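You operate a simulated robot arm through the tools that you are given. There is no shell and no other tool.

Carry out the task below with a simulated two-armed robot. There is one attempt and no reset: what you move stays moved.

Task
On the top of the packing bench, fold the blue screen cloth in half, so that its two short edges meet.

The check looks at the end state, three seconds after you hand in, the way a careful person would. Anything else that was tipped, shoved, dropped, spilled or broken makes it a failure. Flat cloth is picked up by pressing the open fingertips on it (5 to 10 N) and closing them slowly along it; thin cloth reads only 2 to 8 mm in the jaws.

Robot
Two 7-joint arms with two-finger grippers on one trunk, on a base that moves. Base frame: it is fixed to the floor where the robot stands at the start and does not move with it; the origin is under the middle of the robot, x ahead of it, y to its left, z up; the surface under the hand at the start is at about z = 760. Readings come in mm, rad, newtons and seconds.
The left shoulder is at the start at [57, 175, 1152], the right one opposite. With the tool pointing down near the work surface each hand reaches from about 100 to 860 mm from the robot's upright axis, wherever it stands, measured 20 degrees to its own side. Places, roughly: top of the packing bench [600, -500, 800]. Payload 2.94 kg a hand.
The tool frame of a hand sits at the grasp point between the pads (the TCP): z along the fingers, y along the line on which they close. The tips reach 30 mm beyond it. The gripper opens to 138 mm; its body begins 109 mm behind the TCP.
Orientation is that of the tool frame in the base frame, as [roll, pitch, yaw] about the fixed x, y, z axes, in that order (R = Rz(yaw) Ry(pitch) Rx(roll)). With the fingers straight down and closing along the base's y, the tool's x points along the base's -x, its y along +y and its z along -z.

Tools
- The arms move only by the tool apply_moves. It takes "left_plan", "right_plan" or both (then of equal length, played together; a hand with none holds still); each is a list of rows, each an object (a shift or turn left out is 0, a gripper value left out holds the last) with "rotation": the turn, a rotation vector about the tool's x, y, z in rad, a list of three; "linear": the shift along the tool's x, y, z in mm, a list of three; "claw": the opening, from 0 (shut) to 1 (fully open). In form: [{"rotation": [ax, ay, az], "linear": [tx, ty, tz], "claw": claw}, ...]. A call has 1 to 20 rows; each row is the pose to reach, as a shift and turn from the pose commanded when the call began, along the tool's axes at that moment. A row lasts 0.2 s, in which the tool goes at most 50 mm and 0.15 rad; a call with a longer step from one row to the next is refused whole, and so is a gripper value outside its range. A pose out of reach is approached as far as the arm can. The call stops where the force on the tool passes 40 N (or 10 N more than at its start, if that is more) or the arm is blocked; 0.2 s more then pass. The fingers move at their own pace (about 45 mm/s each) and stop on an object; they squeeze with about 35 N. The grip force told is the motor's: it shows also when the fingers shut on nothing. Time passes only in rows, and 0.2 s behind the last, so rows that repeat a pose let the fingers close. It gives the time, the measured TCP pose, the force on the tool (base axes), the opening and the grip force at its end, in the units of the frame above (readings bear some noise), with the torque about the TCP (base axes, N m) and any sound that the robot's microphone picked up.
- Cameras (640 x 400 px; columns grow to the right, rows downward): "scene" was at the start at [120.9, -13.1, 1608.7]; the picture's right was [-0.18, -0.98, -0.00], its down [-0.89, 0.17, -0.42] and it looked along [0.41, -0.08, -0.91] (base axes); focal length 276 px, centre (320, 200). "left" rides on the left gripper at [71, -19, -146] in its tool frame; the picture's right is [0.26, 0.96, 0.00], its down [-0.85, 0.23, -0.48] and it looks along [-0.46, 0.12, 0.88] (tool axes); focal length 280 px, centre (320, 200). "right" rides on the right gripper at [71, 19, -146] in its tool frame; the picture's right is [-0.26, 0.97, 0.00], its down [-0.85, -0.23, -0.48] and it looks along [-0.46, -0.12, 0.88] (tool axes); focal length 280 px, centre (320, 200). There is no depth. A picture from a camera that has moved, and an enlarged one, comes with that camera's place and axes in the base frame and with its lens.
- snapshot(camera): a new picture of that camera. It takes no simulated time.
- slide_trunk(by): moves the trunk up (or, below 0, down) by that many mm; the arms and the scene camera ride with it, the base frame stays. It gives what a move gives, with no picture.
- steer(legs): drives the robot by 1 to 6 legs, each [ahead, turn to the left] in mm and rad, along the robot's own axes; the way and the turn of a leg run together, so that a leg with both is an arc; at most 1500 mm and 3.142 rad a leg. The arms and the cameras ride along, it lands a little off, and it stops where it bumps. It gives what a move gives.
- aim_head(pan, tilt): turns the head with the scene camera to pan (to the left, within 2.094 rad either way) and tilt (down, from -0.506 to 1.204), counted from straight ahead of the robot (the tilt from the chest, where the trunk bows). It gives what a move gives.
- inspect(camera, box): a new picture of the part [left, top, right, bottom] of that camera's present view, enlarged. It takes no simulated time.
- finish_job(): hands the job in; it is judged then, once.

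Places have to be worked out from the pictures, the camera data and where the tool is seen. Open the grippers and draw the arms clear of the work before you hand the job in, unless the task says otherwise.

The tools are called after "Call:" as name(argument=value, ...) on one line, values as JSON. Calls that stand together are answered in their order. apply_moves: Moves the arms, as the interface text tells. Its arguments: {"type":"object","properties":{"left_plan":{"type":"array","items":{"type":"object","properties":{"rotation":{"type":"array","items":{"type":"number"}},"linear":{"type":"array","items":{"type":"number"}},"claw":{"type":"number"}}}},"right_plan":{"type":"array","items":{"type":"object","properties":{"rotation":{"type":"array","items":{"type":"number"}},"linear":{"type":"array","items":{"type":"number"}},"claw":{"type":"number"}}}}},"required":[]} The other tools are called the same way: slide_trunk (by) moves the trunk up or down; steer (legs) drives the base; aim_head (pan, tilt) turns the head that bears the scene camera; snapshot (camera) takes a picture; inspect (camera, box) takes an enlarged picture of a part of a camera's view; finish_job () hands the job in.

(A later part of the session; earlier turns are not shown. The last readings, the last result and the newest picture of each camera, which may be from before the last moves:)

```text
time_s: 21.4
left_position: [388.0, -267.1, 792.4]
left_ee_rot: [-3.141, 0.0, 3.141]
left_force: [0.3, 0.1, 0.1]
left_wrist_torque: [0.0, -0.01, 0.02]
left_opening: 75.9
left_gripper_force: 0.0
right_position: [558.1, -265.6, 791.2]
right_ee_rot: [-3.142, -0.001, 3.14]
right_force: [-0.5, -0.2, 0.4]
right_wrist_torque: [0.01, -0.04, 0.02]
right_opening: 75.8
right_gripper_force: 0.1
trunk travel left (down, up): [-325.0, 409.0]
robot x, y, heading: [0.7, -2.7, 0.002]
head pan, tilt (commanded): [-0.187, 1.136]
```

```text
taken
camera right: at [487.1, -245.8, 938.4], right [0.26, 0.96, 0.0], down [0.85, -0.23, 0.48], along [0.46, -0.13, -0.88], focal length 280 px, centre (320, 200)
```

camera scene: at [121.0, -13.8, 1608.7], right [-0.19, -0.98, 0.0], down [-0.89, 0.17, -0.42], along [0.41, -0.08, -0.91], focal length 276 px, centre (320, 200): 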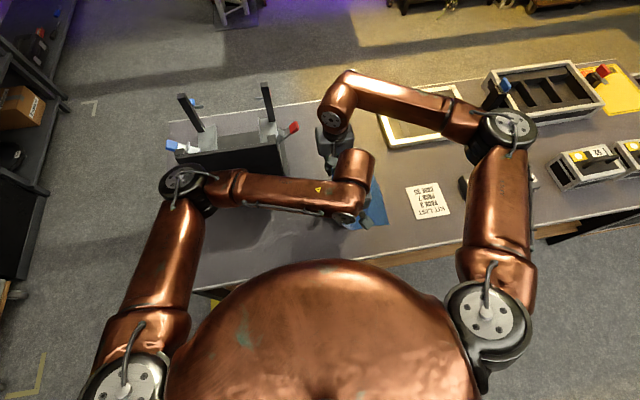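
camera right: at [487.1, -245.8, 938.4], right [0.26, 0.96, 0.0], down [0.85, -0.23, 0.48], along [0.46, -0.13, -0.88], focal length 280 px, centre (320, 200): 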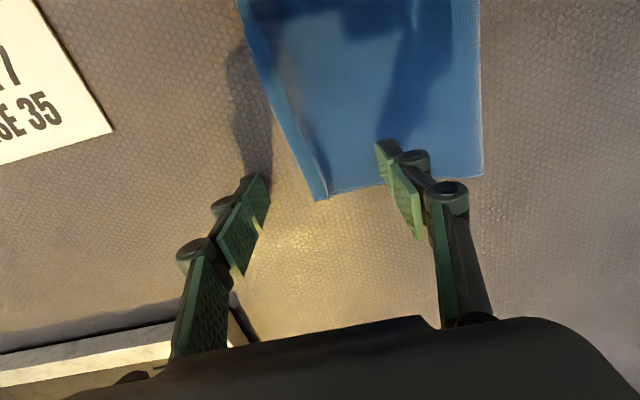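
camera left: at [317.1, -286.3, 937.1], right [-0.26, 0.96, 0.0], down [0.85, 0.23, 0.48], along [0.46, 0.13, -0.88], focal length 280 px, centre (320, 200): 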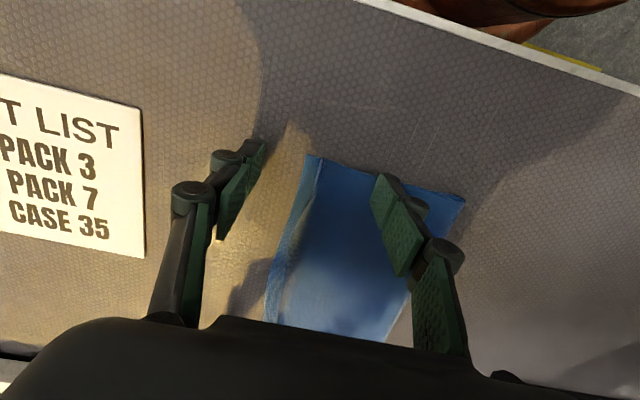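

The strip is free and the fingers are clear on the right side, though the cloth seems to have shifted slightly left with the +y fingers. I'll zoom in to see how the edges lie.

Call:
inspect(camera="left", box=[240, 130, 480, 350])

Call:
inspect(camera="right", box=[220, 0, 500, 220])

```text
1.82 times, centred on (360, 240) of left
camera zoom: at [317.1, -286.3, 937.1], right [-0.26, 0.96, 0.0], down [0.85, 0.23, 0.48], along [0.46, 0.13, -0.88], focal length 510 px, centre (247, 127)
```

zoom: 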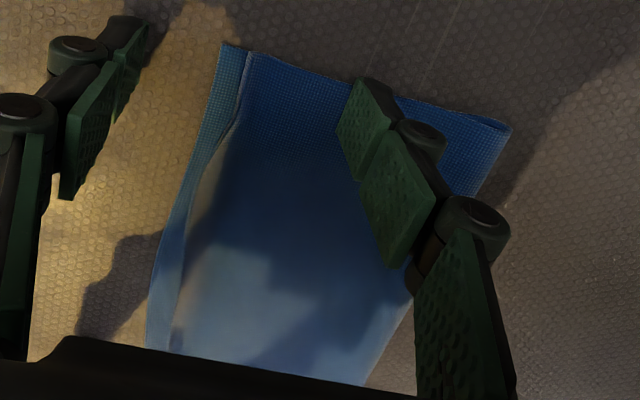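

```text
1.82 times, centred on (360, 110) of right
camera zoom: at [487.1, -245.8, 938.4], right [0.26, 0.96, 0.0], down [0.85, -0.23, 0.48], along [0.46, -0.13, -0.88], focal length 510 px, centre (247, 364)
```

zoom: 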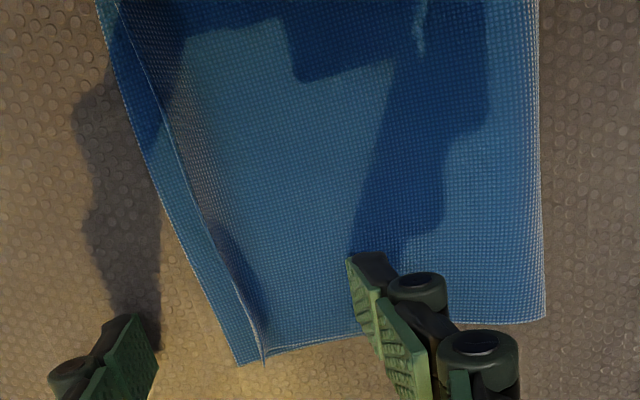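

Folded neatly: the top edge lies ~10 mm short of the bottom edge on both ends (top ≈-270/-265, bottom ≈-279/-275), with the whole cloth slid ~15 mm left. I'll raise both hands straight up to see how it settles before correcting the gap.

Call:
apply_moves(left_plan=[{"linear": [0, 0, -5]}, {"linear": [0, 0, -15]}, {"linear": [0, 0, -35]}, {"linear": [0, 0, -60]}, {"linear": [0, 0, -90]}], right_plan=[{"linear": [0, 0, -5]}, {"linear": [0, 0, -15]}, {"linear": [0, 0, -35]}, {"linear": [0, 0, -60]}, {"linear": [0, 0, -90]}])

Call:
snapshot(camera="left")

Call:
snapshot(camera="right")

```text
time_s: 22.6
left_position: [387.7, -266.6, 883.7]
left_ee_rot: [3.14, -0.001, -3.141]
left_force: [0.3, -0.2, 0.4]
left_wrist_torque: [0.05, -0.02, 0.0]
left_opening: 75.6
left_gripper_force: 0.2
right_position: [558.3, -266.2, 883.1]
right_ee_rot: [-3.138, 0.002, 3.14]
right_force: [0.4, -0.5, -0.1]
right_wrist_torque: [0.01, -0.01, 0.01]
right_opening: 76.1
right_gripper_force: 0.0
trunk travel left (down, up): [-325.0, 409.0]
robot x, y, heading: [3.5, 2.7, -0.001]
head pan, tilt (commanded): [-0.187, 1.136]
```

```text
taken
camera left: at [317.1, -286.2, 1027.2], right [-0.26, 0.96, 0.0], down [0.85, 0.23, 0.48], along [0.46, 0.13, -0.88], focal length 280 px, centre (320, 200)
```

left: 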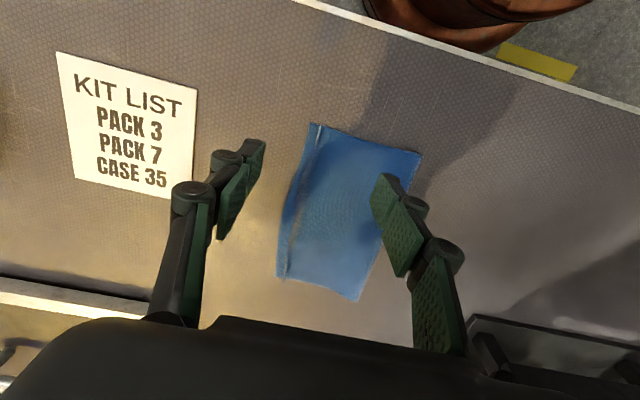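

```text
taken
camera right: at [486.5, -245.3, 1029.6], right [0.26, 0.96, 0.0], down [0.85, -0.23, 0.48], along [0.46, -0.13, -0.88], focal length 280 px, centre (320, 200)
```

right: 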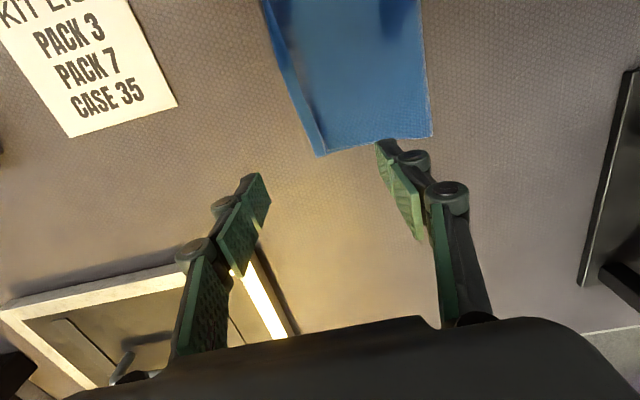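

Call:
inspect(camera="left", box=[260, 110, 440, 310])

Call:
inspect(camera="right", box=[250, 0, 450, 170])

```text
2.00 times, centred on (350, 210) of left
camera zoom: at [317.1, -286.2, 1027.2], right [-0.26, 0.96, 0.0], down [0.85, 0.23, 0.48], along [0.46, 0.13, -0.88], focal length 561 px, centre (260, 180)
```

zoom: 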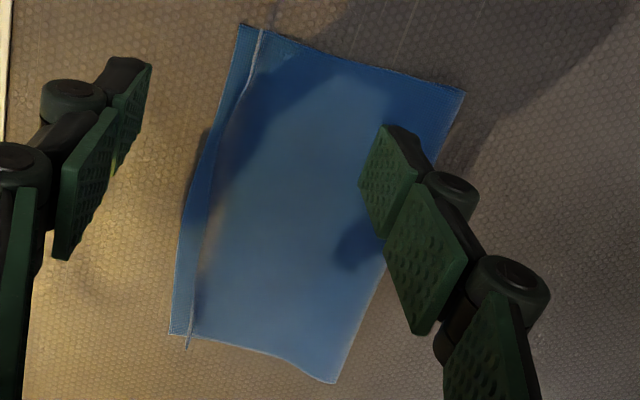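

```text
2.35 times, centred on (350, 85) of right
camera zoom: at [486.5, -245.3, 1029.6], right [0.26, 0.96, 0.0], down [0.85, -0.23, 0.48], along [0.46, -0.13, -0.88], focal length 660 px, centre (249, 471)
```

zoom: 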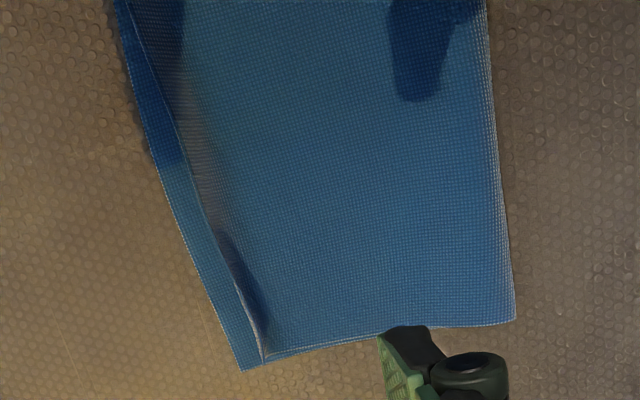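

The gap is ~10–13 mm and uniform, with the top edge's lip slightly raised. I'll shut the fingers, place the tips on the top layer about 20 mm in from its edge, and try a light press-and-drag to the right.

Call:
apply_moves(left_plan=[{"linear": [0, 10, 0], "claw": 0.3}, {"linear": [0, 20, 0], "claw": 0.0}, {"linear": [0, 20, 10]}, {"linear": [0, 20, 30]}, {"linear": [0, 20, 50]}, {"linear": [0, 20, 65]}, {"linear": [0, 20, 78]}, {"linear": [0, 20, 82]}], right_plan=[{"linear": [0, 11, 0], "claw": 0.3}, {"linear": [0, 22, 0], "claw": 0.0}, {"linear": [0, 22, 10]}, {"linear": [0, 22, 30]}, {"linear": [0, 22, 50]}, {"linear": [0, 22, 65]}, {"linear": [0, 22, 78]}, {"linear": [0, 22, 82]}])

Call:
snapshot(camera="left")

Call:
snapshot(camera="right")

```text
time_s: 24.4
left_position: [387.3, -247.3, 800.0]
left_ee_rot: [-3.141, 0.001, 3.141]
left_force: [-0.3, 0.1, 0.2]
left_wrist_torque: [0.0, 0.03, 0.01]
left_opening: 0.0
left_gripper_force: 28.3
right_position: [557.6, -243.5, 800.0]
right_ee_rot: [-3.141, 0.002, 3.139]
right_force: [0.4, 0.8, 0.1]
right_wrist_torque: [-0.04, 0.01, 0.0]
right_opening: 0.0
right_gripper_force: 28.6
trunk travel left (down, up): [-325.0, 409.0]
robot x, y, heading: [-1.1, 0.6, -0.006]
head pan, tilt (commanded): [-0.187, 1.136]
```

```text
taken
camera left: at [316.4, -266.3, 944.9], right [-0.26, 0.97, 0.0], down [0.85, 0.23, 0.48], along [0.46, 0.13, -0.88], focal length 280 px, centre (320, 200)
```

left: 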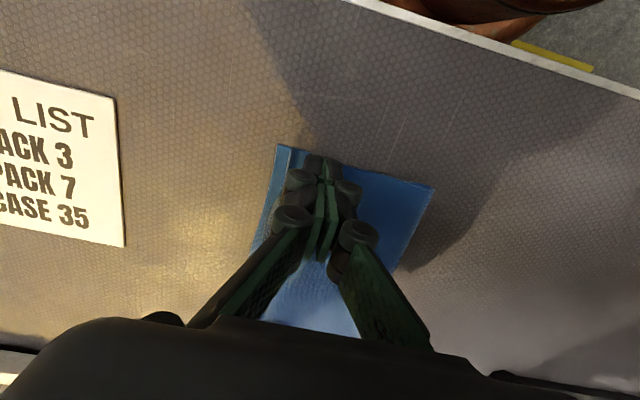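

```text
taken
camera right: at [487.1, -224.1, 946.7], right [0.26, 0.96, 0.0], down [0.85, -0.23, 0.48], along [0.46, -0.13, -0.88], focal length 280 px, centre (320, 200)
```

right: 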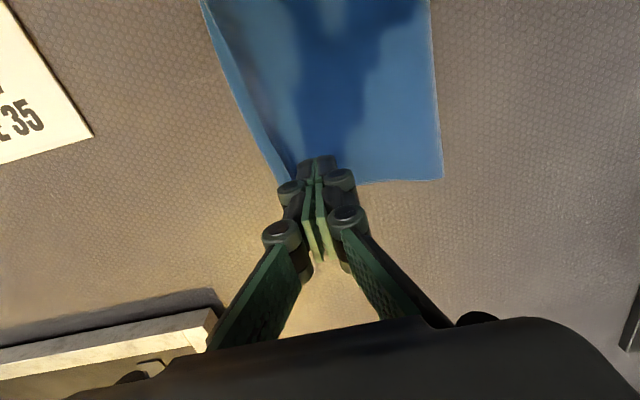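

Tips are ~10 mm above the cloth. I'll lower gently until light contact.

Call:
apply_moves(left_plan=[{"linear": [0, 0, 3]}, {"linear": [0, 0, 5]}, {"linear": [0, 0, 6]}, {"linear": [0, 0, 6]}], right_plan=[{"linear": [0, 0, 3]}, {"linear": [0, 0, 5]}, {"linear": [0, 0, 6]}, {"linear": [0, 0, 6]}])

```text
time_s: 25.4
left_position: [385.9, -246.8, 794.4]
left_ee_rot: [-3.141, -0.002, -3.141]
left_force: [0.1, 0.3, -0.1]
left_wrist_torque: [0.0, 0.01, -0.04]
left_opening: 0.2
left_gripper_force: 28.0
right_position: [557.4, -244.0, 793.2]
right_ee_rot: [3.142, 0.0, 3.141]
right_force: [-0.2, 0.7, -0.2]
right_wrist_torque: [0.0, -0.01, 0.0]
right_opening: 0.2
right_gripper_force: 28.9
trunk travel left (down, up): [-325.0, 409.0]
robot x, y, heading: [1.9, -0.2, -0.007]
head pan, tilt (commanded): [-0.187, 1.136]
```

Call:
apply_moves(left_plan=[{"linear": [0, 0, 1]}, {"linear": [0, 0, 1.5]}, {"linear": [0, 0, 1.5]}], right_plan=[{"linear": [0, 0, 1]}, {"linear": [0, 0, 1.5]}, {"linear": [0, 0, 1.5]}])

```text
time_s: 26.2
left_position: [388.4, -246.6, 793.1]
left_ee_rot: [-3.142, -0.001, -3.141]
left_force: [-0.1, -0.2, -0.7]
left_wrist_torque: [-0.01, 0.01, -0.02]
left_opening: 0.0
left_gripper_force: 28.7
right_position: [557.6, -243.7, 791.0]
right_ee_rot: [3.141, 0.0, 3.14]
right_force: [-0.5, 0.4, 0.2]
right_wrist_torque: [0.01, 0.02, 0.0]
right_opening: 0.0
right_gripper_force: 28.1
trunk travel left (down, up): [-325.0, 409.0]
robot x, y, heading: [-0.8, 1.6, -0.001]
head pan, tilt (commanded): [-0.187, 1.136]
```

Still no contact at TCP≈792; continuing down in sub-millimetre steps.

Call:
apply_moves(left_plan=[{"linear": [0, 0, 0.5]}, {"linear": [0, 0, 0.9]}, {"linear": [0, 0, 0.9]}], right_plan=[{"linear": [0, 0, 0.5]}, {"linear": [0, 0, 0.9]}, {"linear": [0, 0, 0.9]}])

```text
time_s: 27.0
left_position: [388.2, -247.3, 790.3]
left_ee_rot: [-3.141, -0.003, -3.141]
left_force: [-0.7, 0.2, 0.5]
left_wrist_torque: [-0.02, -0.01, 0.03]
left_opening: 0.0
left_gripper_force: 28.6
right_position: [557.2, -244.0, 790.7]
right_ee_rot: [3.141, 0.001, 3.139]
right_force: [-0.2, -0.3, -0.2]
right_wrist_torque: [0.01, 0.02, 0.03]
right_opening: 0.0
right_gripper_force: 28.4
trunk travel left (down, up): [-325.0, 409.0]
robot x, y, heading: [-1.4, 0.6, 0.002]
head pan, tilt (commanded): [-0.187, 1.136]
```

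Call:
apply_moves(left_plan=[{"linear": [0, 0, 0.5]}, {"linear": [0, 0, 0.8]}, {"linear": [0, 0, 0.8]}], right_plan=[{"linear": [0, 0, 0.5]}, {"linear": [0, 0, 0.8]}, {"linear": [0, 0, 0.8]}])

Call:
inspect(camera="left", box=[240, 130, 460, 330])

Call:
inspect(camera="right", box=[200, 20, 460, 220])

```text
time_s: 27.8
left_position: [387.6, -247.8, 791.3]
left_ee_rot: [-3.14, 0.0, -3.141]
left_force: [-0.1, 0.0, -0.2]
left_wrist_torque: [0.01, 0.01, 0.0]
left_opening: 0.0
left_gripper_force: 28.6
right_position: [558.9, -243.8, 791.1]
right_ee_rot: [-3.141, 0.0, 3.14]
right_force: [-0.9, -0.9, -1.0]
right_wrist_torque: [-0.01, 0.0, 0.02]
right_opening: 0.0
right_gripper_force: 28.7
trunk travel left (down, up): [-325.0, 409.0]
robot x, y, heading: [-0.1, 0.1, -0.003]
head pan, tilt (commanded): [-0.187, 1.136]
```

```text
2.00 times, centred on (350, 230) of left
camera zoom: at [317.0, -266.4, 936.0], right [-0.26, 0.96, 0.0], down [0.85, 0.23, 0.48], along [0.46, 0.13, -0.88], focal length 561 px, centre (260, 140)
```

zoom: 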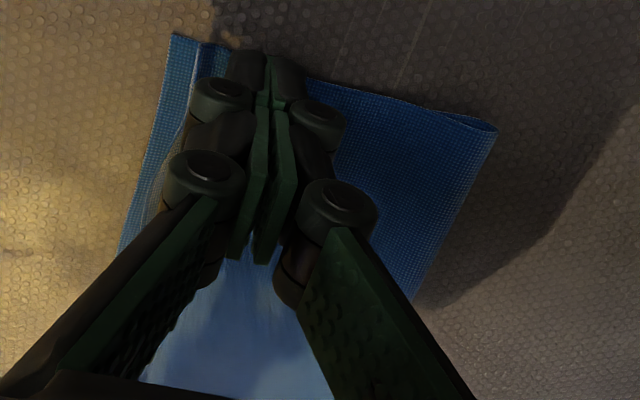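

```text
2.00 times, centred on (330, 120) of right
camera zoom: at [487.3, -224.0, 937.3], right [0.26, 0.96, 0.0], down [0.85, -0.23, 0.48], along [0.46, -0.13, -0.88], focal length 561 px, centre (300, 360)
```

zoom: 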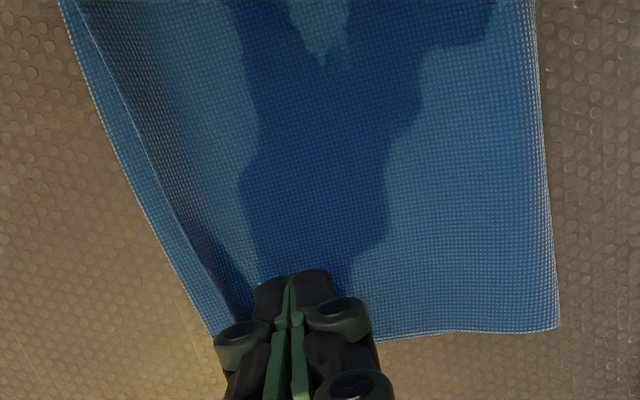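

Shut fingertips evidently sit a bit higher; still no contact. I keep stepping down carefully.

Call:
apply_moves(left_plan=[{"linear": [0, 0, 0.5]}, {"linear": [0, 0, 1.0]}, {"linear": [0, 0, 1.0]}], right_plan=[{"linear": [0, 0, 0.5]}, {"linear": [0, 0, 1.0]}, {"linear": [0, 0, 1.0]}])

```text
time_s: 28.6
left_position: [387.1, -248.0, 788.4]
left_ee_rot: [-3.141, 0.0, 3.141]
left_force: [-0.2, 0.2, -0.6]
left_wrist_torque: [-0.01, 0.03, 0.02]
left_opening: 0.0
left_gripper_force: 28.3
right_position: [557.3, -243.1, 789.7]
right_ee_rot: [-3.141, -0.001, 3.138]
right_force: [0.4, -0.7, -0.9]
right_wrist_torque: [0.02, -0.01, 0.0]
right_opening: 0.1
right_gripper_force: 28.5
trunk travel left (down, up): [-325.0, 409.0]
robot x, y, heading: [1.2, -2.4, 0.003]
head pan, tilt (commanded): [-0.187, 1.136]
```

Call:
apply_moves(left_plan=[{"linear": [0, 0, 0.5]}, {"linear": [0, 0, 1.0]}, {"linear": [0, 0, 1.0]}], right_plan=[{"linear": [0, 0, 0.5]}, {"linear": [0, 0, 1.0]}, {"linear": [0, 0, 1.0]}])

```text
time_s: 29.4
left_position: [387.8, -247.5, 788.7]
left_ee_rot: [-3.14, 0.003, -3.141]
left_force: [0.1, -0.6, -0.1]
left_wrist_torque: [-0.01, -0.03, 0.01]
left_opening: 0.0
left_gripper_force: 28.8
right_position: [557.5, -244.1, 788.4]
right_ee_rot: [3.141, 0.0, 3.141]
right_force: [0.3, -0.9, 0.6]
right_wrist_torque: [0.06, 0.0, 0.0]
right_opening: 0.0
right_gripper_force: 28.1
trunk travel left (down, up): [-325.0, 409.0]
robot x, y, heading: [1.4, -4.2, -0.0]
head pan, tilt (commanded): [-0.187, 1.136]
```

Call:
apply_moves(left_plan=[{"linear": [0, 0, 0.5]}, {"linear": [0, 0, 1.0]}, {"linear": [0, 0, 1.0]}], right_plan=[{"linear": [0, 0, 0.5]}, {"linear": [0, 0, 1.0]}, {"linear": [0, 0, 1.0]}])

```text
time_s: 30.2
left_position: [387.1, -246.0, 788.7]
left_ee_rot: [3.141, 0.0, 3.142]
left_force: [0.9, 0.0, 2.0]
left_wrist_torque: [-0.01, -0.01, 0.01]
left_opening: 0.0
left_gripper_force: 28.3
right_position: [558.6, -243.0, 788.2]
right_ee_rot: [3.14, 0.003, 3.14]
right_force: [-0.1, -1.2, 2.0]
right_wrist_torque: [-0.01, -0.02, 0.0]
right_opening: 0.0
right_gripper_force: 28.5
trunk travel left (down, up): [-325.0, 409.0]
robot x, y, heading: [0.8, -1.6, -0.004]
head pan, tilt (commanded): [-0.187, 1.136]
```

Light contact now, ~2 N on each. I'll drag both tips 8 mm to the right slowly at this pressure and look at what moves.

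Call:
apply_moves(left_plan=[{"linear": [0, -1, 0.3]}, {"linear": [0, -2, 0.3]}, {"linear": [0, -3, 0.3]}, {"linear": [0, -4, 0.3]}, {"linear": [0, -5, 0.3]}, {"linear": [0, -6, 0.3]}, {"linear": [0, -7, 0.3]}, {"linear": [0, -8, 0.3]}], right_plan=[{"linear": [0, -1, 0.3]}, {"linear": [0, -2, 0.3]}, {"linear": [0, -3, 0.3]}, {"linear": [0, -4, 0.3]}, {"linear": [0, -5, 0.3]}, {"linear": [0, -6, 0.3]}, {"linear": [0, -7, 0.3]}, {"linear": [0, -8, 0.3]}])

Call:
inspect(camera="left", box=[240, 130, 460, 330])

Call:
inspect(camera="right", box=[200, 20, 460, 220])

```text
time_s: 32.0
left_position: [386.4, -256.1, 788.3]
left_ee_rot: [-3.141, 0.0, -3.141]
left_force: [0.3, 1.3, 9.4]
left_wrist_torque: [0.04, 0.03, 0.0]
left_opening: 0.0
left_gripper_force: 28.1
right_position: [557.4, -251.0, 788.7]
right_ee_rot: [3.141, 0.001, 3.14]
right_force: [-0.7, 1.3, 3.5]
right_wrist_torque: [0.01, -0.02, -0.02]
right_opening: 0.0
right_gripper_force: 27.9
trunk travel left (down, up): [-325.0, 409.0]
robot x, y, heading: [-3.3, -2.9, -0.0]
head pan, tilt (commanded): [-0.187, 1.136]
```

```text
2.00 times, centred on (350, 230) of left
camera zoom: at [316.1, -274.4, 933.1], right [-0.26, 0.96, 0.0], down [0.85, 0.23, 0.48], along [0.46, 0.12, -0.88], focal length 561 px, centre (260, 140)
```

zoom: 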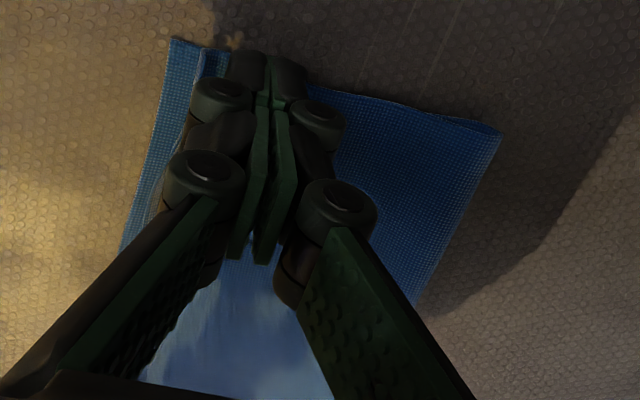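

```text
2.00 times, centred on (330, 120) of right
camera zoom: at [486.8, -231.5, 934.6], right [0.26, 0.96, 0.0], down [0.85, -0.23, 0.48], along [0.46, -0.13, -0.88], focal length 561 px, centre (300, 360)
```

zoom: 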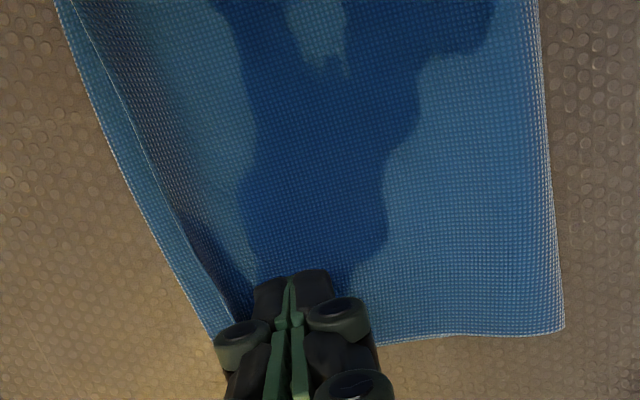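

The whole folded cloth moved right together with the hands (both layers), and the gap now looks smaller at mid and far side (~5–8 mm) and ~11 mm at the near corner. I'll lift straight up to see the settled state.

Call:
apply_moves(left_plan=[{"linear": [0, 0, -3]}, {"linear": [0, 0, -15]}, {"linear": [0, 0, -40]}, {"linear": [0, 0, -70]}, {"linear": [0, 0, -100]}], right_plan=[{"linear": [0, 0, -3]}, {"linear": [0, 0, -15]}, {"linear": [0, 0, -40]}, {"linear": [0, 0, -70]}, {"linear": [0, 0, -100]}])

Call:
inspect(camera="left", box=[240, 100, 440, 320])

Call:
inspect(camera="right", box=[220, 0, 440, 180])

```text
time_s: 33.2
left_position: [387.3, -253.1, 888.2]
left_ee_rot: [-3.141, 0.001, 3.141]
left_force: [-0.5, -0.1, 0.1]
left_wrist_torque: [-0.05, 0.02, 0.02]
left_opening: 0.0
left_gripper_force: 28.6
right_position: [555.5, -251.6, 887.7]
right_ee_rot: [-3.141, 0.002, -3.142]
right_force: [0.3, -0.3, 0.2]
right_wrist_torque: [0.03, -0.02, 0.0]
right_opening: 0.0
right_gripper_force: 29.0
trunk travel left (down, up): [-325.0, 409.0]
robot x, y, heading: [-2.3, 0.1, 0.001]
head pan, tilt (commanded): [-0.187, 1.136]
```

```text
1.82 times, centred on (340, 210) of left
camera zoom: at [316.1, -273.6, 1033.6], right [-0.26, 0.97, 0.0], down [0.85, 0.23, 0.48], along [0.46, 0.13, -0.88], focal length 510 px, centre (284, 182)
```

zoom: 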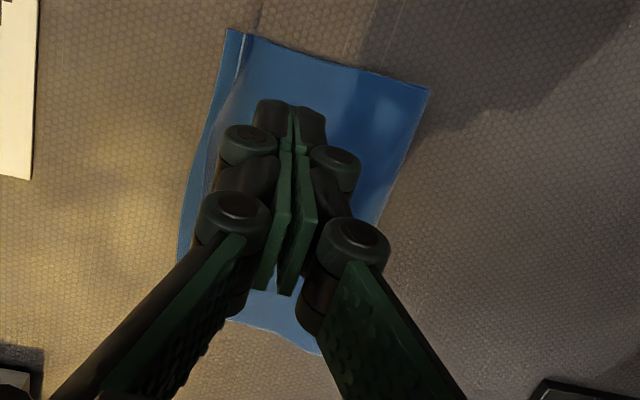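

```text
2.22 times, centred on (330, 90) of right
camera zoom: at [485.9, -231.8, 1034.8], right [0.26, 0.96, 0.0], down [0.85, -0.23, 0.48], along [0.46, -0.13, -0.88], focal length 623 px, centre (298, 444)
```

zoom: 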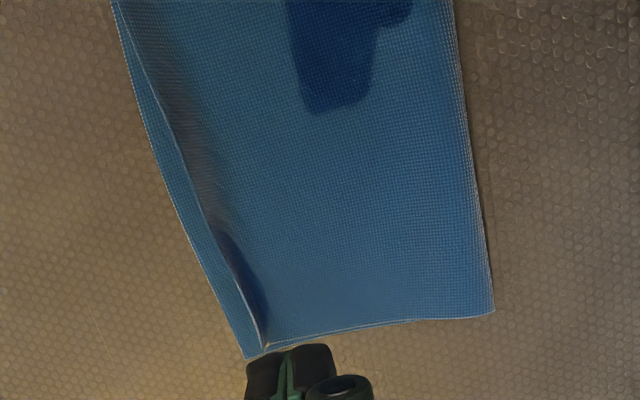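

Settled: near end bottom edge ≈-288 / top ≈-279, far end ≈-283 / ≈-272, so the gap is still ~10 mm. I'll use each gripper to square it: the -y finger pins the exposed bottom strip while the +y finger drags only the top layer right. First position with 41 mm opening and a slight roll so the -y tip is lower.

Call:
apply_moves(left_plan=[{"linear": [0, -3, 0], "rotation": [-0.015, 0, 0], "claw": 0.15}, {"linear": [0, -7.2, 0], "rotation": [-0.03, 0, 0], "claw": 0.3}, {"linear": [0, -7.2, 20], "rotation": [-0.03, 0, 0], "claw": 0.3}, {"linear": [0, -7.2, 45], "rotation": [-0.03, 0, 0]}, {"linear": [0, -7.2, 65], "rotation": [-0.03, 0, 0]}, {"linear": [0, -7.2, 80], "rotation": [-0.03, 0, 0]}, {"linear": [0, -7.2, 89], "rotation": [-0.03, 0, 0]}], right_plan=[{"linear": [0, -3, 0], "rotation": [-0.015, 0, 0], "claw": 0.15}, {"linear": [0, -7.7, 0], "rotation": [-0.03, 0, 0], "claw": 0.3}, {"linear": [0, -7.7, 20], "rotation": [-0.03, 0, 0], "claw": 0.3}, {"linear": [0, -7.7, 45], "rotation": [-0.03, 0, 0]}, {"linear": [0, -7.7, 65], "rotation": [-0.03, 0, 0]}, {"linear": [0, -7.7, 80], "rotation": [-0.03, 0, 0]}, {"linear": [0, -7.7, 89], "rotation": [-0.03, 0, 0]}])

Call:
inspect(camera="left", box=[220, 110, 460, 310])

Call:
inspect(camera="right", box=[200, 50, 440, 250])

```text
time_s: 34.8
left_position: [388.2, -262.7, 797.8]
left_ee_rot: [3.111, -0.001, 3.141]
left_force: [0.6, -0.8, 0.1]
left_wrist_torque: [0.04, -0.01, 0.0]
left_opening: 41.4
left_gripper_force: 0.0
right_position: [558.1, -260.1, 798.1]
right_ee_rot: [3.112, 0.002, 3.139]
right_force: [-0.7, 0.7, -0.1]
right_wrist_torque: [0.01, 0.05, 0.02]
right_opening: 41.5
right_gripper_force: 0.1
trunk travel left (down, up): [-325.0, 409.0]
robot x, y, heading: [-1.6, 2.4, 0.001]
head pan, tilt (commanded): [-0.187, 1.136]
```

```text
2.00 times, centred on (340, 210) of left
camera zoom: at [316.4, -286.2, 943.0], right [-0.26, 0.96, 0.03], down [0.85, 0.22, 0.48], along [0.46, 0.15, -0.88], focal length 561 px, centre (280, 180)
```

zoom: 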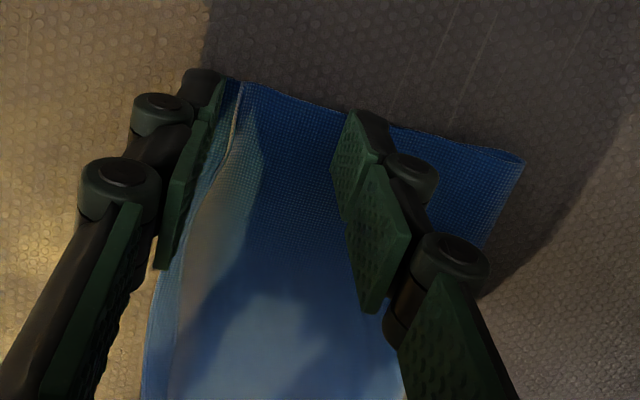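

```text
2.00 times, centred on (320, 150) of right
camera zoom: at [487.2, -244.0, 945.0], right [0.26, 0.96, 0.03], down [0.85, -0.25, 0.47], along [0.46, -0.1, -0.88], focal length 561 px, centre (320, 300)
```

zoom: 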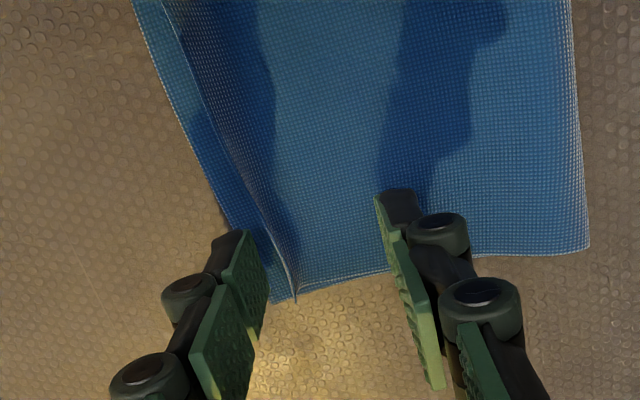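

The -y tips are over the exposed bottom strip and the +y tips over the top layer, as intended. I lower toward contact.

Call:
apply_moves(left_plan=[{"linear": [0, 0, 3]}, {"linear": [0, 0, 5]}, {"linear": [0, 0, 6.5]}, {"linear": [0, 0, 6.5]}], right_plan=[{"linear": [0, 0, 3]}, {"linear": [0, 0, 5]}, {"linear": [0, 0, 6.5]}, {"linear": [0, 0, 6.5]}])

```text
time_s: 35.8
left_position: [387.1, -262.1, 792.4]
left_ee_rot: [3.11, 0.0, -3.141]
left_force: [-0.3, 0.4, 0.4]
left_wrist_torque: [0.02, -0.04, -0.01]
left_opening: 41.3
left_gripper_force: 0.1
right_position: [557.3, -259.0, 792.4]
right_ee_rot: [3.111, 0.002, 3.139]
right_force: [-0.2, 0.0, 1.3]
right_wrist_torque: [-0.02, 0.01, 0.0]
right_opening: 41.4
right_gripper_force: 0.1
trunk travel left (down, up): [-325.0, 409.0]
robot x, y, heading: [-1.3, 1.4, 0.002]
head pan, tilt (commanded): [-0.187, 1.136]
```

Call:
apply_moves(left_plan=[{"linear": [0, 0, 0.6]}, {"linear": [0, 0, 1.0]}, {"linear": [0, 0, 1.0]}], right_plan=[{"linear": [0, 0, 0.4]}, {"linear": [0, 0, 0.7]}, {"linear": [0, 0, 0.7]}])

```text
time_s: 36.6
left_position: [388.1, -262.1, 791.3]
left_ee_rot: [3.113, 0.001, -3.141]
left_force: [-0.7, 0.0, 1.9]
left_wrist_torque: [-0.04, -0.02, 0.0]
left_opening: 41.4
left_gripper_force: 0.0
right_position: [557.4, -258.6, 791.3]
right_ee_rot: [3.112, 0.001, 3.14]
right_force: [0.5, 0.5, 4.0]
right_wrist_torque: [-0.16, 0.02, 0.06]
right_opening: 41.5
right_gripper_force: 0.1
trunk travel left (down, up): [-325.0, 409.0]
robot x, y, heading: [0.1, -2.3, 0.003]
head pan, tilt (commanded): [-0.187, 1.136]
```

The -y fingers carry the load (negative torque about x), pinning the bottom strip. I reduce the roll a little and lower slightly so the +y tips also touch the top layer.

Call:
apply_moves(left_plan=[{"linear": [0, 0, 0.4], "rotation": [0.008, 0, 0]}, {"linear": [0, 0, 0.8], "rotation": [0.015, 0, 0]}, {"linear": [0, 0, 0.8], "rotation": [0.015, 0, 0]}], right_plan=[{"linear": [0, 0, 0.2], "rotation": [0.008, 0, 0]}, {"linear": [0, 0, 0.5], "rotation": [0.015, 0, 0]}, {"linear": [0, 0, 0.5], "rotation": [0.015, 0, 0]}])

```text
time_s: 37.4
left_position: [387.2, -262.0, 792.0]
left_ee_rot: [3.128, -0.001, 3.141]
left_force: [0.7, -0.1, 9.0]
left_wrist_torque: [0.03, -0.03, -0.02]
left_opening: 41.7
left_gripper_force: 0.2
right_position: [557.6, -257.1, 790.7]
right_ee_rot: [3.128, 0.002, 3.141]
right_force: [-0.6, -0.1, 4.4]
right_wrist_torque: [-0.09, -0.01, 0.01]
right_opening: 41.7
right_gripper_force: 0.0
trunk travel left (down, up): [-325.0, 409.0]
robot x, y, heading: [-1.5, 0.1, -0.0]
head pan, tilt (commanded): [-0.187, 1.136]
```

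Left is balanced at 9 N on both fingers; right still loads mostly the -y finger, so I adjust the right a little more.

Call:
apply_moves(right_plan=[{"linear": [0, 0, 0.3], "rotation": [0.006, 0, 0]}, {"linear": [0, 0, 0.5], "rotation": [0.012, 0, 0]}, {"linear": [0, 0, 0.5], "rotation": [0.012, 0, 0]}])

```text
time_s: 38.2
left_position: [387.4, -262.5, 790.9]
left_ee_rot: [3.129, 0.0, -3.141]
left_force: [2.6, -0.5, 10.5]
left_wrist_torque: [0.05, -0.07, 0.01]
left_opening: 41.7
left_gripper_force: 0.4
right_position: [557.1, -258.3, 791.5]
right_ee_rot: [3.14, 0.001, -3.141]
right_force: [0.3, 0.2, 7.5]
right_wrist_torque: [0.21, -0.09, -0.02]
right_opening: 41.8
right_gripper_force: 0.1
trunk travel left (down, up): [-325.0, 409.0]
robot x, y, heading: [-0.6, 0.8, 0.0]
head pan, tilt (commanded): [-0.187, 1.136]
```

Call:
apply_moves(right_plan=[{"linear": [0, 0, 0.1], "rotation": [-0.003, 0, 0]}, {"linear": [0, 0, 0.2], "rotation": [-0.007, 0, 0]}, {"linear": [0, 0, 0.2], "rotation": [-0.007, 0, 0]}])

```text
time_s: 39.0
left_position: [386.9, -261.5, 791.4]
left_ee_rot: [3.128, 0.0, -3.141]
left_force: [1.9, -0.7, 12.1]
left_wrist_torque: [0.02, -0.04, 0.03]
left_opening: 41.9
left_gripper_force: 0.2
right_position: [557.9, -258.7, 792.2]
right_ee_rot: [3.133, 0.002, 3.14]
right_force: [1.1, 0.0, 9.8]
right_wrist_torque: [-0.12, 0.0, 0.01]
right_opening: 41.7
right_gripper_force: 0.6
trunk travel left (down, up): [-325.0, 409.0]
robot x, y, heading: [-0.2, -0.7, -0.002]
head pan, tilt (commanded): [-0.187, 1.136]
```

Right is now ~7 N on the pin and ~2.5 N on the top; left ~6 N each. I close slowly from 0.30 to 0.24 while shifting each hand right so the -y finger stays put and only the +y finger drags.

Call:
apply_moves(left_plan=[{"linear": [0, -0.7, -0.1], "claw": 0.29}, {"linear": [0, -1.4, -0.2], "claw": 0.28}, {"linear": [0, -2.1, -0.3], "claw": 0.27}, {"linear": [0, -2.8, -0.4], "claw": 0.26}, {"linear": [0, -3.5, -0.4], "claw": 0.25}, {"linear": [0, -4.1, -0.4], "claw": 0.24}], right_plan=[{"linear": [0, -0.7, 0], "claw": 0.29}, {"linear": [0, -1.4, -0.1], "claw": 0.28}, {"linear": [0, -2.1, -0.1], "claw": 0.27}, {"linear": [0, -2.8, -0.2], "claw": 0.26}, {"linear": [0, -3.5, -0.2], "claw": 0.25}, {"linear": [0, -4.1, -0.2], "claw": 0.24}])

Call:
inspect(camera="left", box=[220, 110, 460, 310])

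Call:
inspect(camera="right", box=[200, 50, 440, 250])

```text
time_s: 40.4
left_position: [386.6, -266.1, 791.8]
left_ee_rot: [3.127, 0.002, -3.141]
left_force: [-0.2, 0.0, 4.9]
left_wrist_torque: [0.05, -0.02, 0.0]
left_opening: 32.8
left_gripper_force: 0.0
right_position: [556.7, -261.2, 791.2]
right_ee_rot: [3.134, 0.001, -3.141]
right_force: [-1.0, 1.7, 9.6]
right_wrist_torque: [0.11, 0.0, 0.03]
right_opening: 33.2
right_gripper_force: 0.0
trunk travel left (down, up): [-325.0, 409.0]
robot x, y, heading: [3.4, -0.5, -0.002]
head pan, tilt (commanded): [-0.187, 1.136]
```

```text
2.00 times, centred on (340, 210) of left
camera zoom: at [316.0, -287.1, 935.9], right [-0.26, 0.96, 0.01], down [0.85, 0.22, 0.48], along [0.46, 0.14, -0.88], focal length 561 px, centre (280, 180)
```

zoom: 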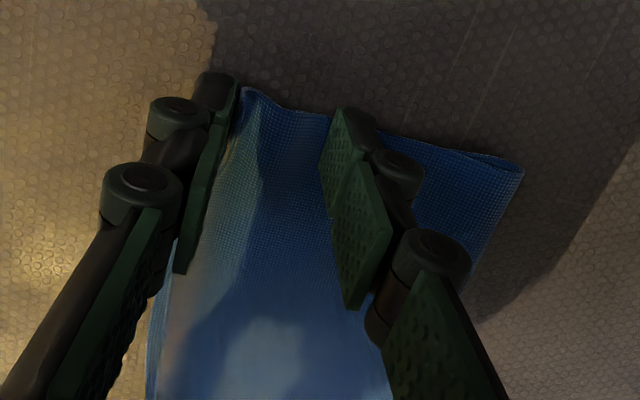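

```text
2.00 times, centred on (320, 150) of right
camera zoom: at [486.5, -244.3, 937.8], right [0.26, 0.96, 0.01], down [0.85, -0.24, 0.48], along [0.46, -0.12, -0.88], focal length 561 px, centre (320, 300)
```

zoom: 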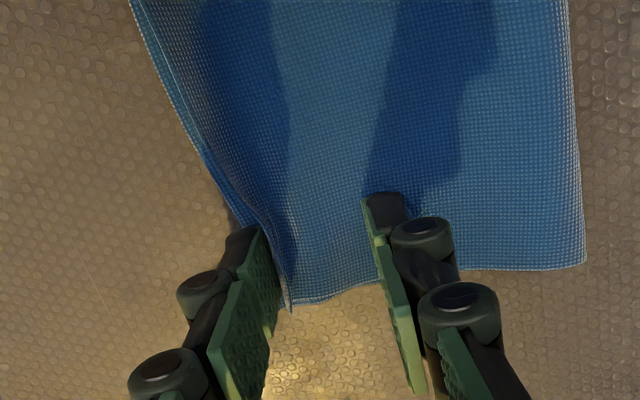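

The top layer slid right relative to the pinned bottom; its edge now meets the -y pads and nearly coincides with the bottom edge in between. I lift straight up to see the result.

Call:
apply_moves(left_plan=[{"linear": [0, 0, -3]}, {"linear": [0, 0, -15]}, {"linear": [0, 0, -40]}, {"linear": [0, 0, -70]}, {"linear": [0, 0, -100]}], right_plan=[{"linear": [0, 0, -3]}, {"linear": [0, 0, -15]}, {"linear": [0, 0, -40]}, {"linear": [0, 0, -70]}, {"linear": [0, 0, -100]}])

Call:
inspect(camera="left", box=[240, 100, 440, 320])

Call:
inspect(camera="right", box=[220, 0, 440, 180])

```text
time_s: 41.6
left_position: [388.0, -267.5, 890.2]
left_ee_rot: [3.127, 0.001, 3.139]
left_force: [-0.4, 0.3, 0.7]
left_wrist_torque: [0.01, -0.07, 0.0]
left_opening: 32.9
left_gripper_force: 0.1
right_position: [556.7, -263.1, 890.2]
right_ee_rot: [3.133, 0.003, 3.14]
right_force: [-0.1, -0.4, 0.0]
right_wrist_torque: [0.0, 0.01, 0.03]
right_opening: 32.9
right_gripper_force: 0.1
trunk travel left (down, up): [-325.0, 409.0]
robot x, y, heading: [-4.9, 4.3, -0.001]
head pan, tilt (commanded): [-0.187, 1.136]
```

```text
1.82 times, centred on (340, 210) of left
camera zoom: at [316.9, -289.3, 1035.1], right [-0.26, 0.97, 0.02], down [0.85, 0.22, 0.48], along [0.46, 0.14, -0.88], focal length 510 px, centre (284, 182)
```

zoom: 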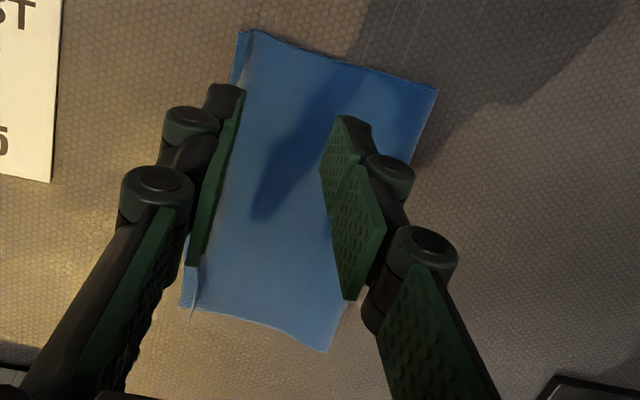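

```text
2.22 times, centred on (330, 90) of right
camera zoom: at [486.8, -245.6, 1037.1], right [0.26, 0.96, 0.01], down [0.85, -0.24, 0.47], along [0.46, -0.12, -0.88], focal length 623 px, centre (298, 444)
```

zoom: 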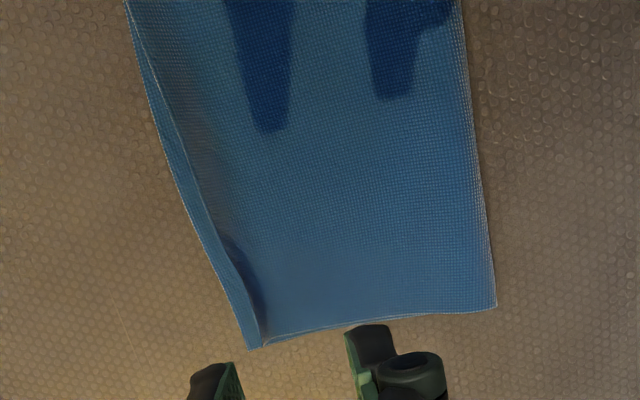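

The gap has shrunk to ~7 mm at the corners and ~3 mm in the middle. The method works, so I repeat it with the pin finger overlapping the bottom edge by only ~2.5 mm; first reposition just above contact.

Call:
apply_moves(left_plan=[{"linear": [0, -2.9, 0], "claw": 0.3}, {"linear": [0, -2.9, 10]}, {"linear": [0, -2.9, 35]}, {"linear": [0, -2.9, 60]}, {"linear": [0, -2.9, 80]}, {"linear": [0, -2.9, 92]}, {"linear": [0, -2.9, 97]}], right_plan=[{"linear": [0, -5.2, 0], "claw": 0.3}, {"linear": [0, -5.2, 10]}, {"linear": [0, -5.2, 35]}, {"linear": [0, -5.2, 60]}, {"linear": [0, -5.2, 80]}, {"linear": [0, -5.2, 92]}, {"linear": [0, -5.2, 97]}])

Call:
inspect(camera="left", box=[220, 110, 460, 310])

Call:
inspect(camera="right", box=[200, 50, 440, 250])

```text
time_s: 43.2
left_position: [389.1, -270.1, 793.6]
left_ee_rot: [3.126, -0.001, -3.142]
left_force: [0.1, 0.4, -0.3]
left_wrist_torque: [-0.01, -0.03, -0.01]
left_opening: 41.4
left_gripper_force: 0.1
right_position: [558.7, -269.4, 792.3]
right_ee_rot: [3.131, 0.001, 3.14]
right_force: [0.1, -0.2, -0.1]
right_wrist_torque: [0.0, 0.0, -0.01]
right_opening: 41.4
right_gripper_force: 0.2
trunk travel left (down, up): [-325.0, 409.0]
robot x, y, heading: [2.8, -2.6, 0.001]
head pan, tilt (commanded): [-0.187, 1.136]
```

```text
2.00 times, centred on (340, 210) of left
camera zoom: at [317.0, -291.2, 938.3], right [-0.26, 0.97, 0.02], down [0.85, 0.22, 0.48], along [0.46, 0.14, -0.88], focal length 561 px, centre (280, 180)
```

zoom: 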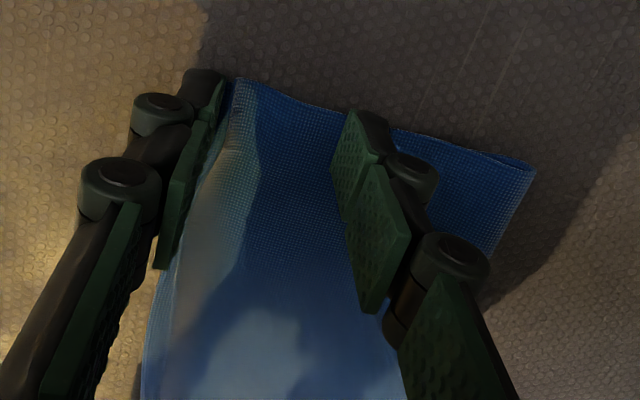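

```text
2.00 times, centred on (320, 150) of right
camera zoom: at [487.4, -250.3, 939.7], right [0.26, 0.96, 0.01], down [0.85, -0.24, 0.47], along [0.46, -0.12, -0.88], focal length 561 px, centre (320, 300)
```

zoom: 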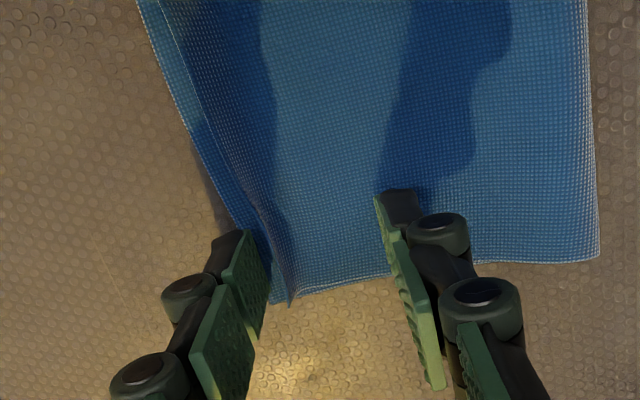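

Positions look right. Lowering to contact on both.

Call:
apply_moves(left_plan=[{"linear": [0, 0, 1]}, {"linear": [0, 0, 2]}, {"linear": [0, 0, 2.8]}, {"linear": [0, 0, 2.8]}], right_plan=[{"linear": [0, 0, 1]}, {"linear": [0, 0, 2]}, {"linear": [0, 0, 2.6]}, {"linear": [0, 0, 2.6]}])

```text
time_s: 44.2
left_position: [387.3, -269.9, 791.1]
left_ee_rot: [3.127, 0.0, 3.141]
left_force: [0.6, -0.1, 5.2]
left_wrist_torque: [-0.05, -0.04, 0.04]
left_opening: 41.4
left_gripper_force: 0.1
right_position: [557.6, -267.1, 791.3]
right_ee_rot: [3.132, 0.0, 3.141]
right_force: [-0.4, -1.6, 5.5]
right_wrist_torque: [0.03, -0.02, -0.01]
right_opening: 41.2
right_gripper_force: 0.1
trunk travel left (down, up): [-325.0, 409.0]
robot x, y, heading: [-1.9, -0.9, -0.001]
head pan, tilt (commanded): [-0.187, 1.136]
```

Both touch at ~5 N. I add a touch of roll on the right and slightly more pressure, then run the same pinned drag with both hands.

Call:
apply_moves(left_plan=[{"linear": [0, 0, 0.3]}, {"linear": [0, 0, 0.3]}, {"linear": [0, -0.7, 0.3], "claw": 0.29}, {"linear": [0, -1.4, 0.2], "claw": 0.28}, {"linear": [0, -2.1, 0.1], "claw": 0.27}, {"linear": [0, -2.8, 0.1], "claw": 0.26}, {"linear": [0, -3.5, 0.1], "claw": 0.25}, {"linear": [0, -4.1, 0.1], "claw": 0.24}, {"linear": [0, -4.8, 0.1], "claw": 0.23}], right_plan=[{"linear": [0, 0, 0.3], "rotation": [-0.003, 0, 0]}, {"linear": [0, 0, 0.3], "rotation": [-0.005, 0, 0]}, {"linear": [0, -0.7, 0.3], "rotation": [-0.005, 0, 0], "claw": 0.29}, {"linear": [0, -1.4, 0.2], "rotation": [-0.005, 0, 0], "claw": 0.28}, {"linear": [0, -2.1, 0.1], "rotation": [-0.005, 0, 0], "claw": 0.27}, {"linear": [0, -2.8, 0.1], "rotation": [-0.005, 0, 0], "claw": 0.26}, {"linear": [0, -3.5, 0.1], "rotation": [-0.005, 0, 0], "claw": 0.25}, {"linear": [0, -4.1, 0.1], "rotation": [-0.005, 0, 0], "claw": 0.24}, {"linear": [0, -4.8, 0.1], "rotation": [-0.005, 0, 0], "claw": 0.23}])

Call:
inspect(camera="left", box=[220, 110, 460, 310])

Call:
inspect(camera="right", box=[200, 50, 440, 250])

```text
time_s: 46.2
left_position: [388.4, -273.5, 791.2]
left_ee_rot: [3.125, -0.001, 3.141]
left_force: [-1.5, 1.7, 6.6]
left_wrist_torque: [0.09, 0.03, 0.0]
left_opening: 31.6
left_gripper_force: 0.2
right_position: [557.1, -273.0, 791.6]
right_ee_rot: [3.129, 0.002, -3.142]
right_force: [0.1, 1.5, 5.9]
right_wrist_torque: [0.08, -0.04, 0.0]
right_opening: 31.6
right_gripper_force: 0.1
trunk travel left (down, up): [-325.0, 409.0]
robot x, y, heading: [-2.1, 1.7, 0.004]
head pan, tilt (commanded): [-0.187, 1.136]
```

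```text
2.00 times, centred on (340, 210) of left
camera zoom: at [316.4, -294.8, 935.8], right [-0.26, 0.96, 0.01], down [0.85, 0.22, 0.48], along [0.46, 0.14, -0.88], focal length 561 px, centre (280, 180)
```

zoom: 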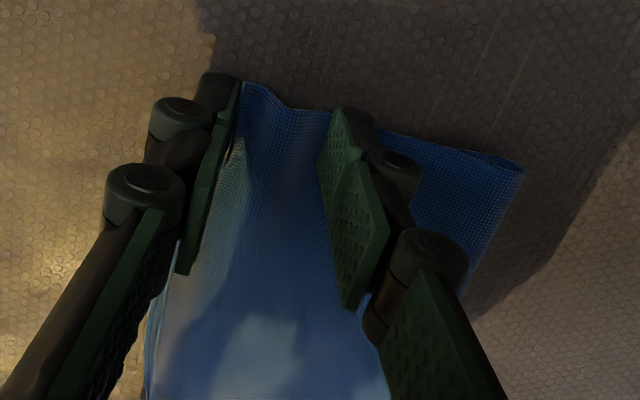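

```text
2.00 times, centred on (320, 150) of right
camera zoom: at [486.0, -255.1, 937.8], right [0.26, 0.96, 0.01], down [0.85, -0.24, 0.47], along [0.46, -0.11, -0.88], focal length 561 px, centre (320, 300)
```

zoom: 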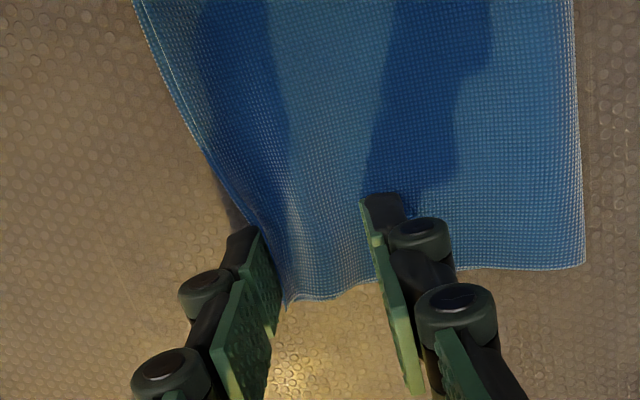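

The top edge is now against the pins and lies over the bottom edge along the middle, with a slight bulge between the fingers that should relax. Lifting straight up slowly to check.

Call:
apply_moves(left_plan=[{"linear": [0, 0, -2]}, {"linear": [0, 0, -5]}, {"linear": [0, 0, -15]}, {"linear": [0, 0, -40]}, {"linear": [0, 0, -70]}, {"linear": [0, 0, -100]}], right_plan=[{"linear": [0, 0, -2]}, {"linear": [0, 0, -5]}, {"linear": [0, 0, -15]}, {"linear": [0, 0, -40]}, {"linear": [0, 0, -70]}, {"linear": [0, 0, -100]}])

Call:
inspect(camera="left", box=[240, 100, 440, 320])

Call:
inspect(camera="right", box=[220, 0, 440, 180])

```text
time_s: 47.6
left_position: [387.7, -274.7, 891.0]
left_ee_rot: [3.127, 0.0, -3.141]
left_force: [-0.2, 0.3, 0.0]
left_wrist_torque: [-0.03, -0.03, -0.01]
left_opening: 32.0
left_gripper_force: 0.1
right_position: [558.3, -274.5, 891.0]
right_ee_rot: [3.127, 0.002, 3.14]
right_force: [-0.4, -0.2, -0.5]
right_wrist_torque: [-0.01, 0.0, -0.01]
right_opening: 31.8
right_gripper_force: 0.0
trunk travel left (down, up): [-325.0, 409.0]
robot x, y, heading: [0.7, 0.1, 0.0]
head pan, tilt (commanded): [-0.187, 1.136]
```

```text
1.82 times, centred on (340, 210) of left
camera zoom: at [316.6, -295.8, 1035.6], right [-0.26, 0.96, 0.01], down [0.85, 0.22, 0.48], along [0.46, 0.14, -0.88], focal length 510 px, centre (284, 182)
```

zoom: 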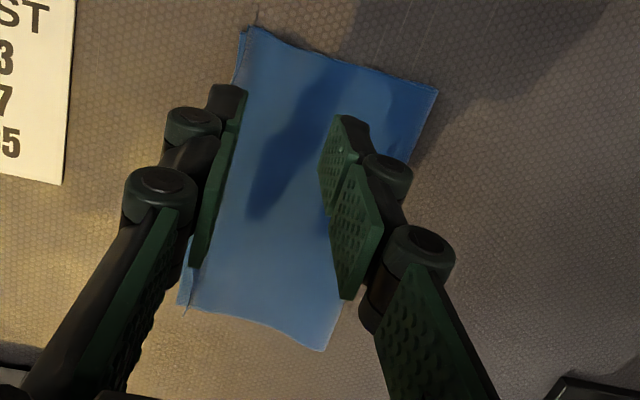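

```text
2.22 times, centred on (330, 90) of right
camera zoom: at [486.8, -256.9, 1038.2], right [0.26, 0.96, 0.01], down [0.85, -0.24, 0.47], along [0.46, -0.11, -0.88], focal length 623 px, centre (298, 444)
```

zoom: 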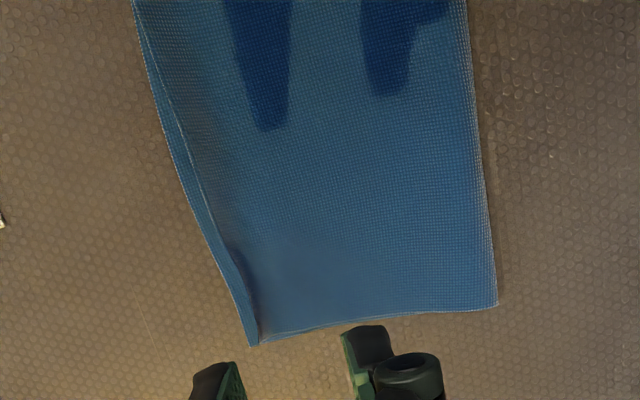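

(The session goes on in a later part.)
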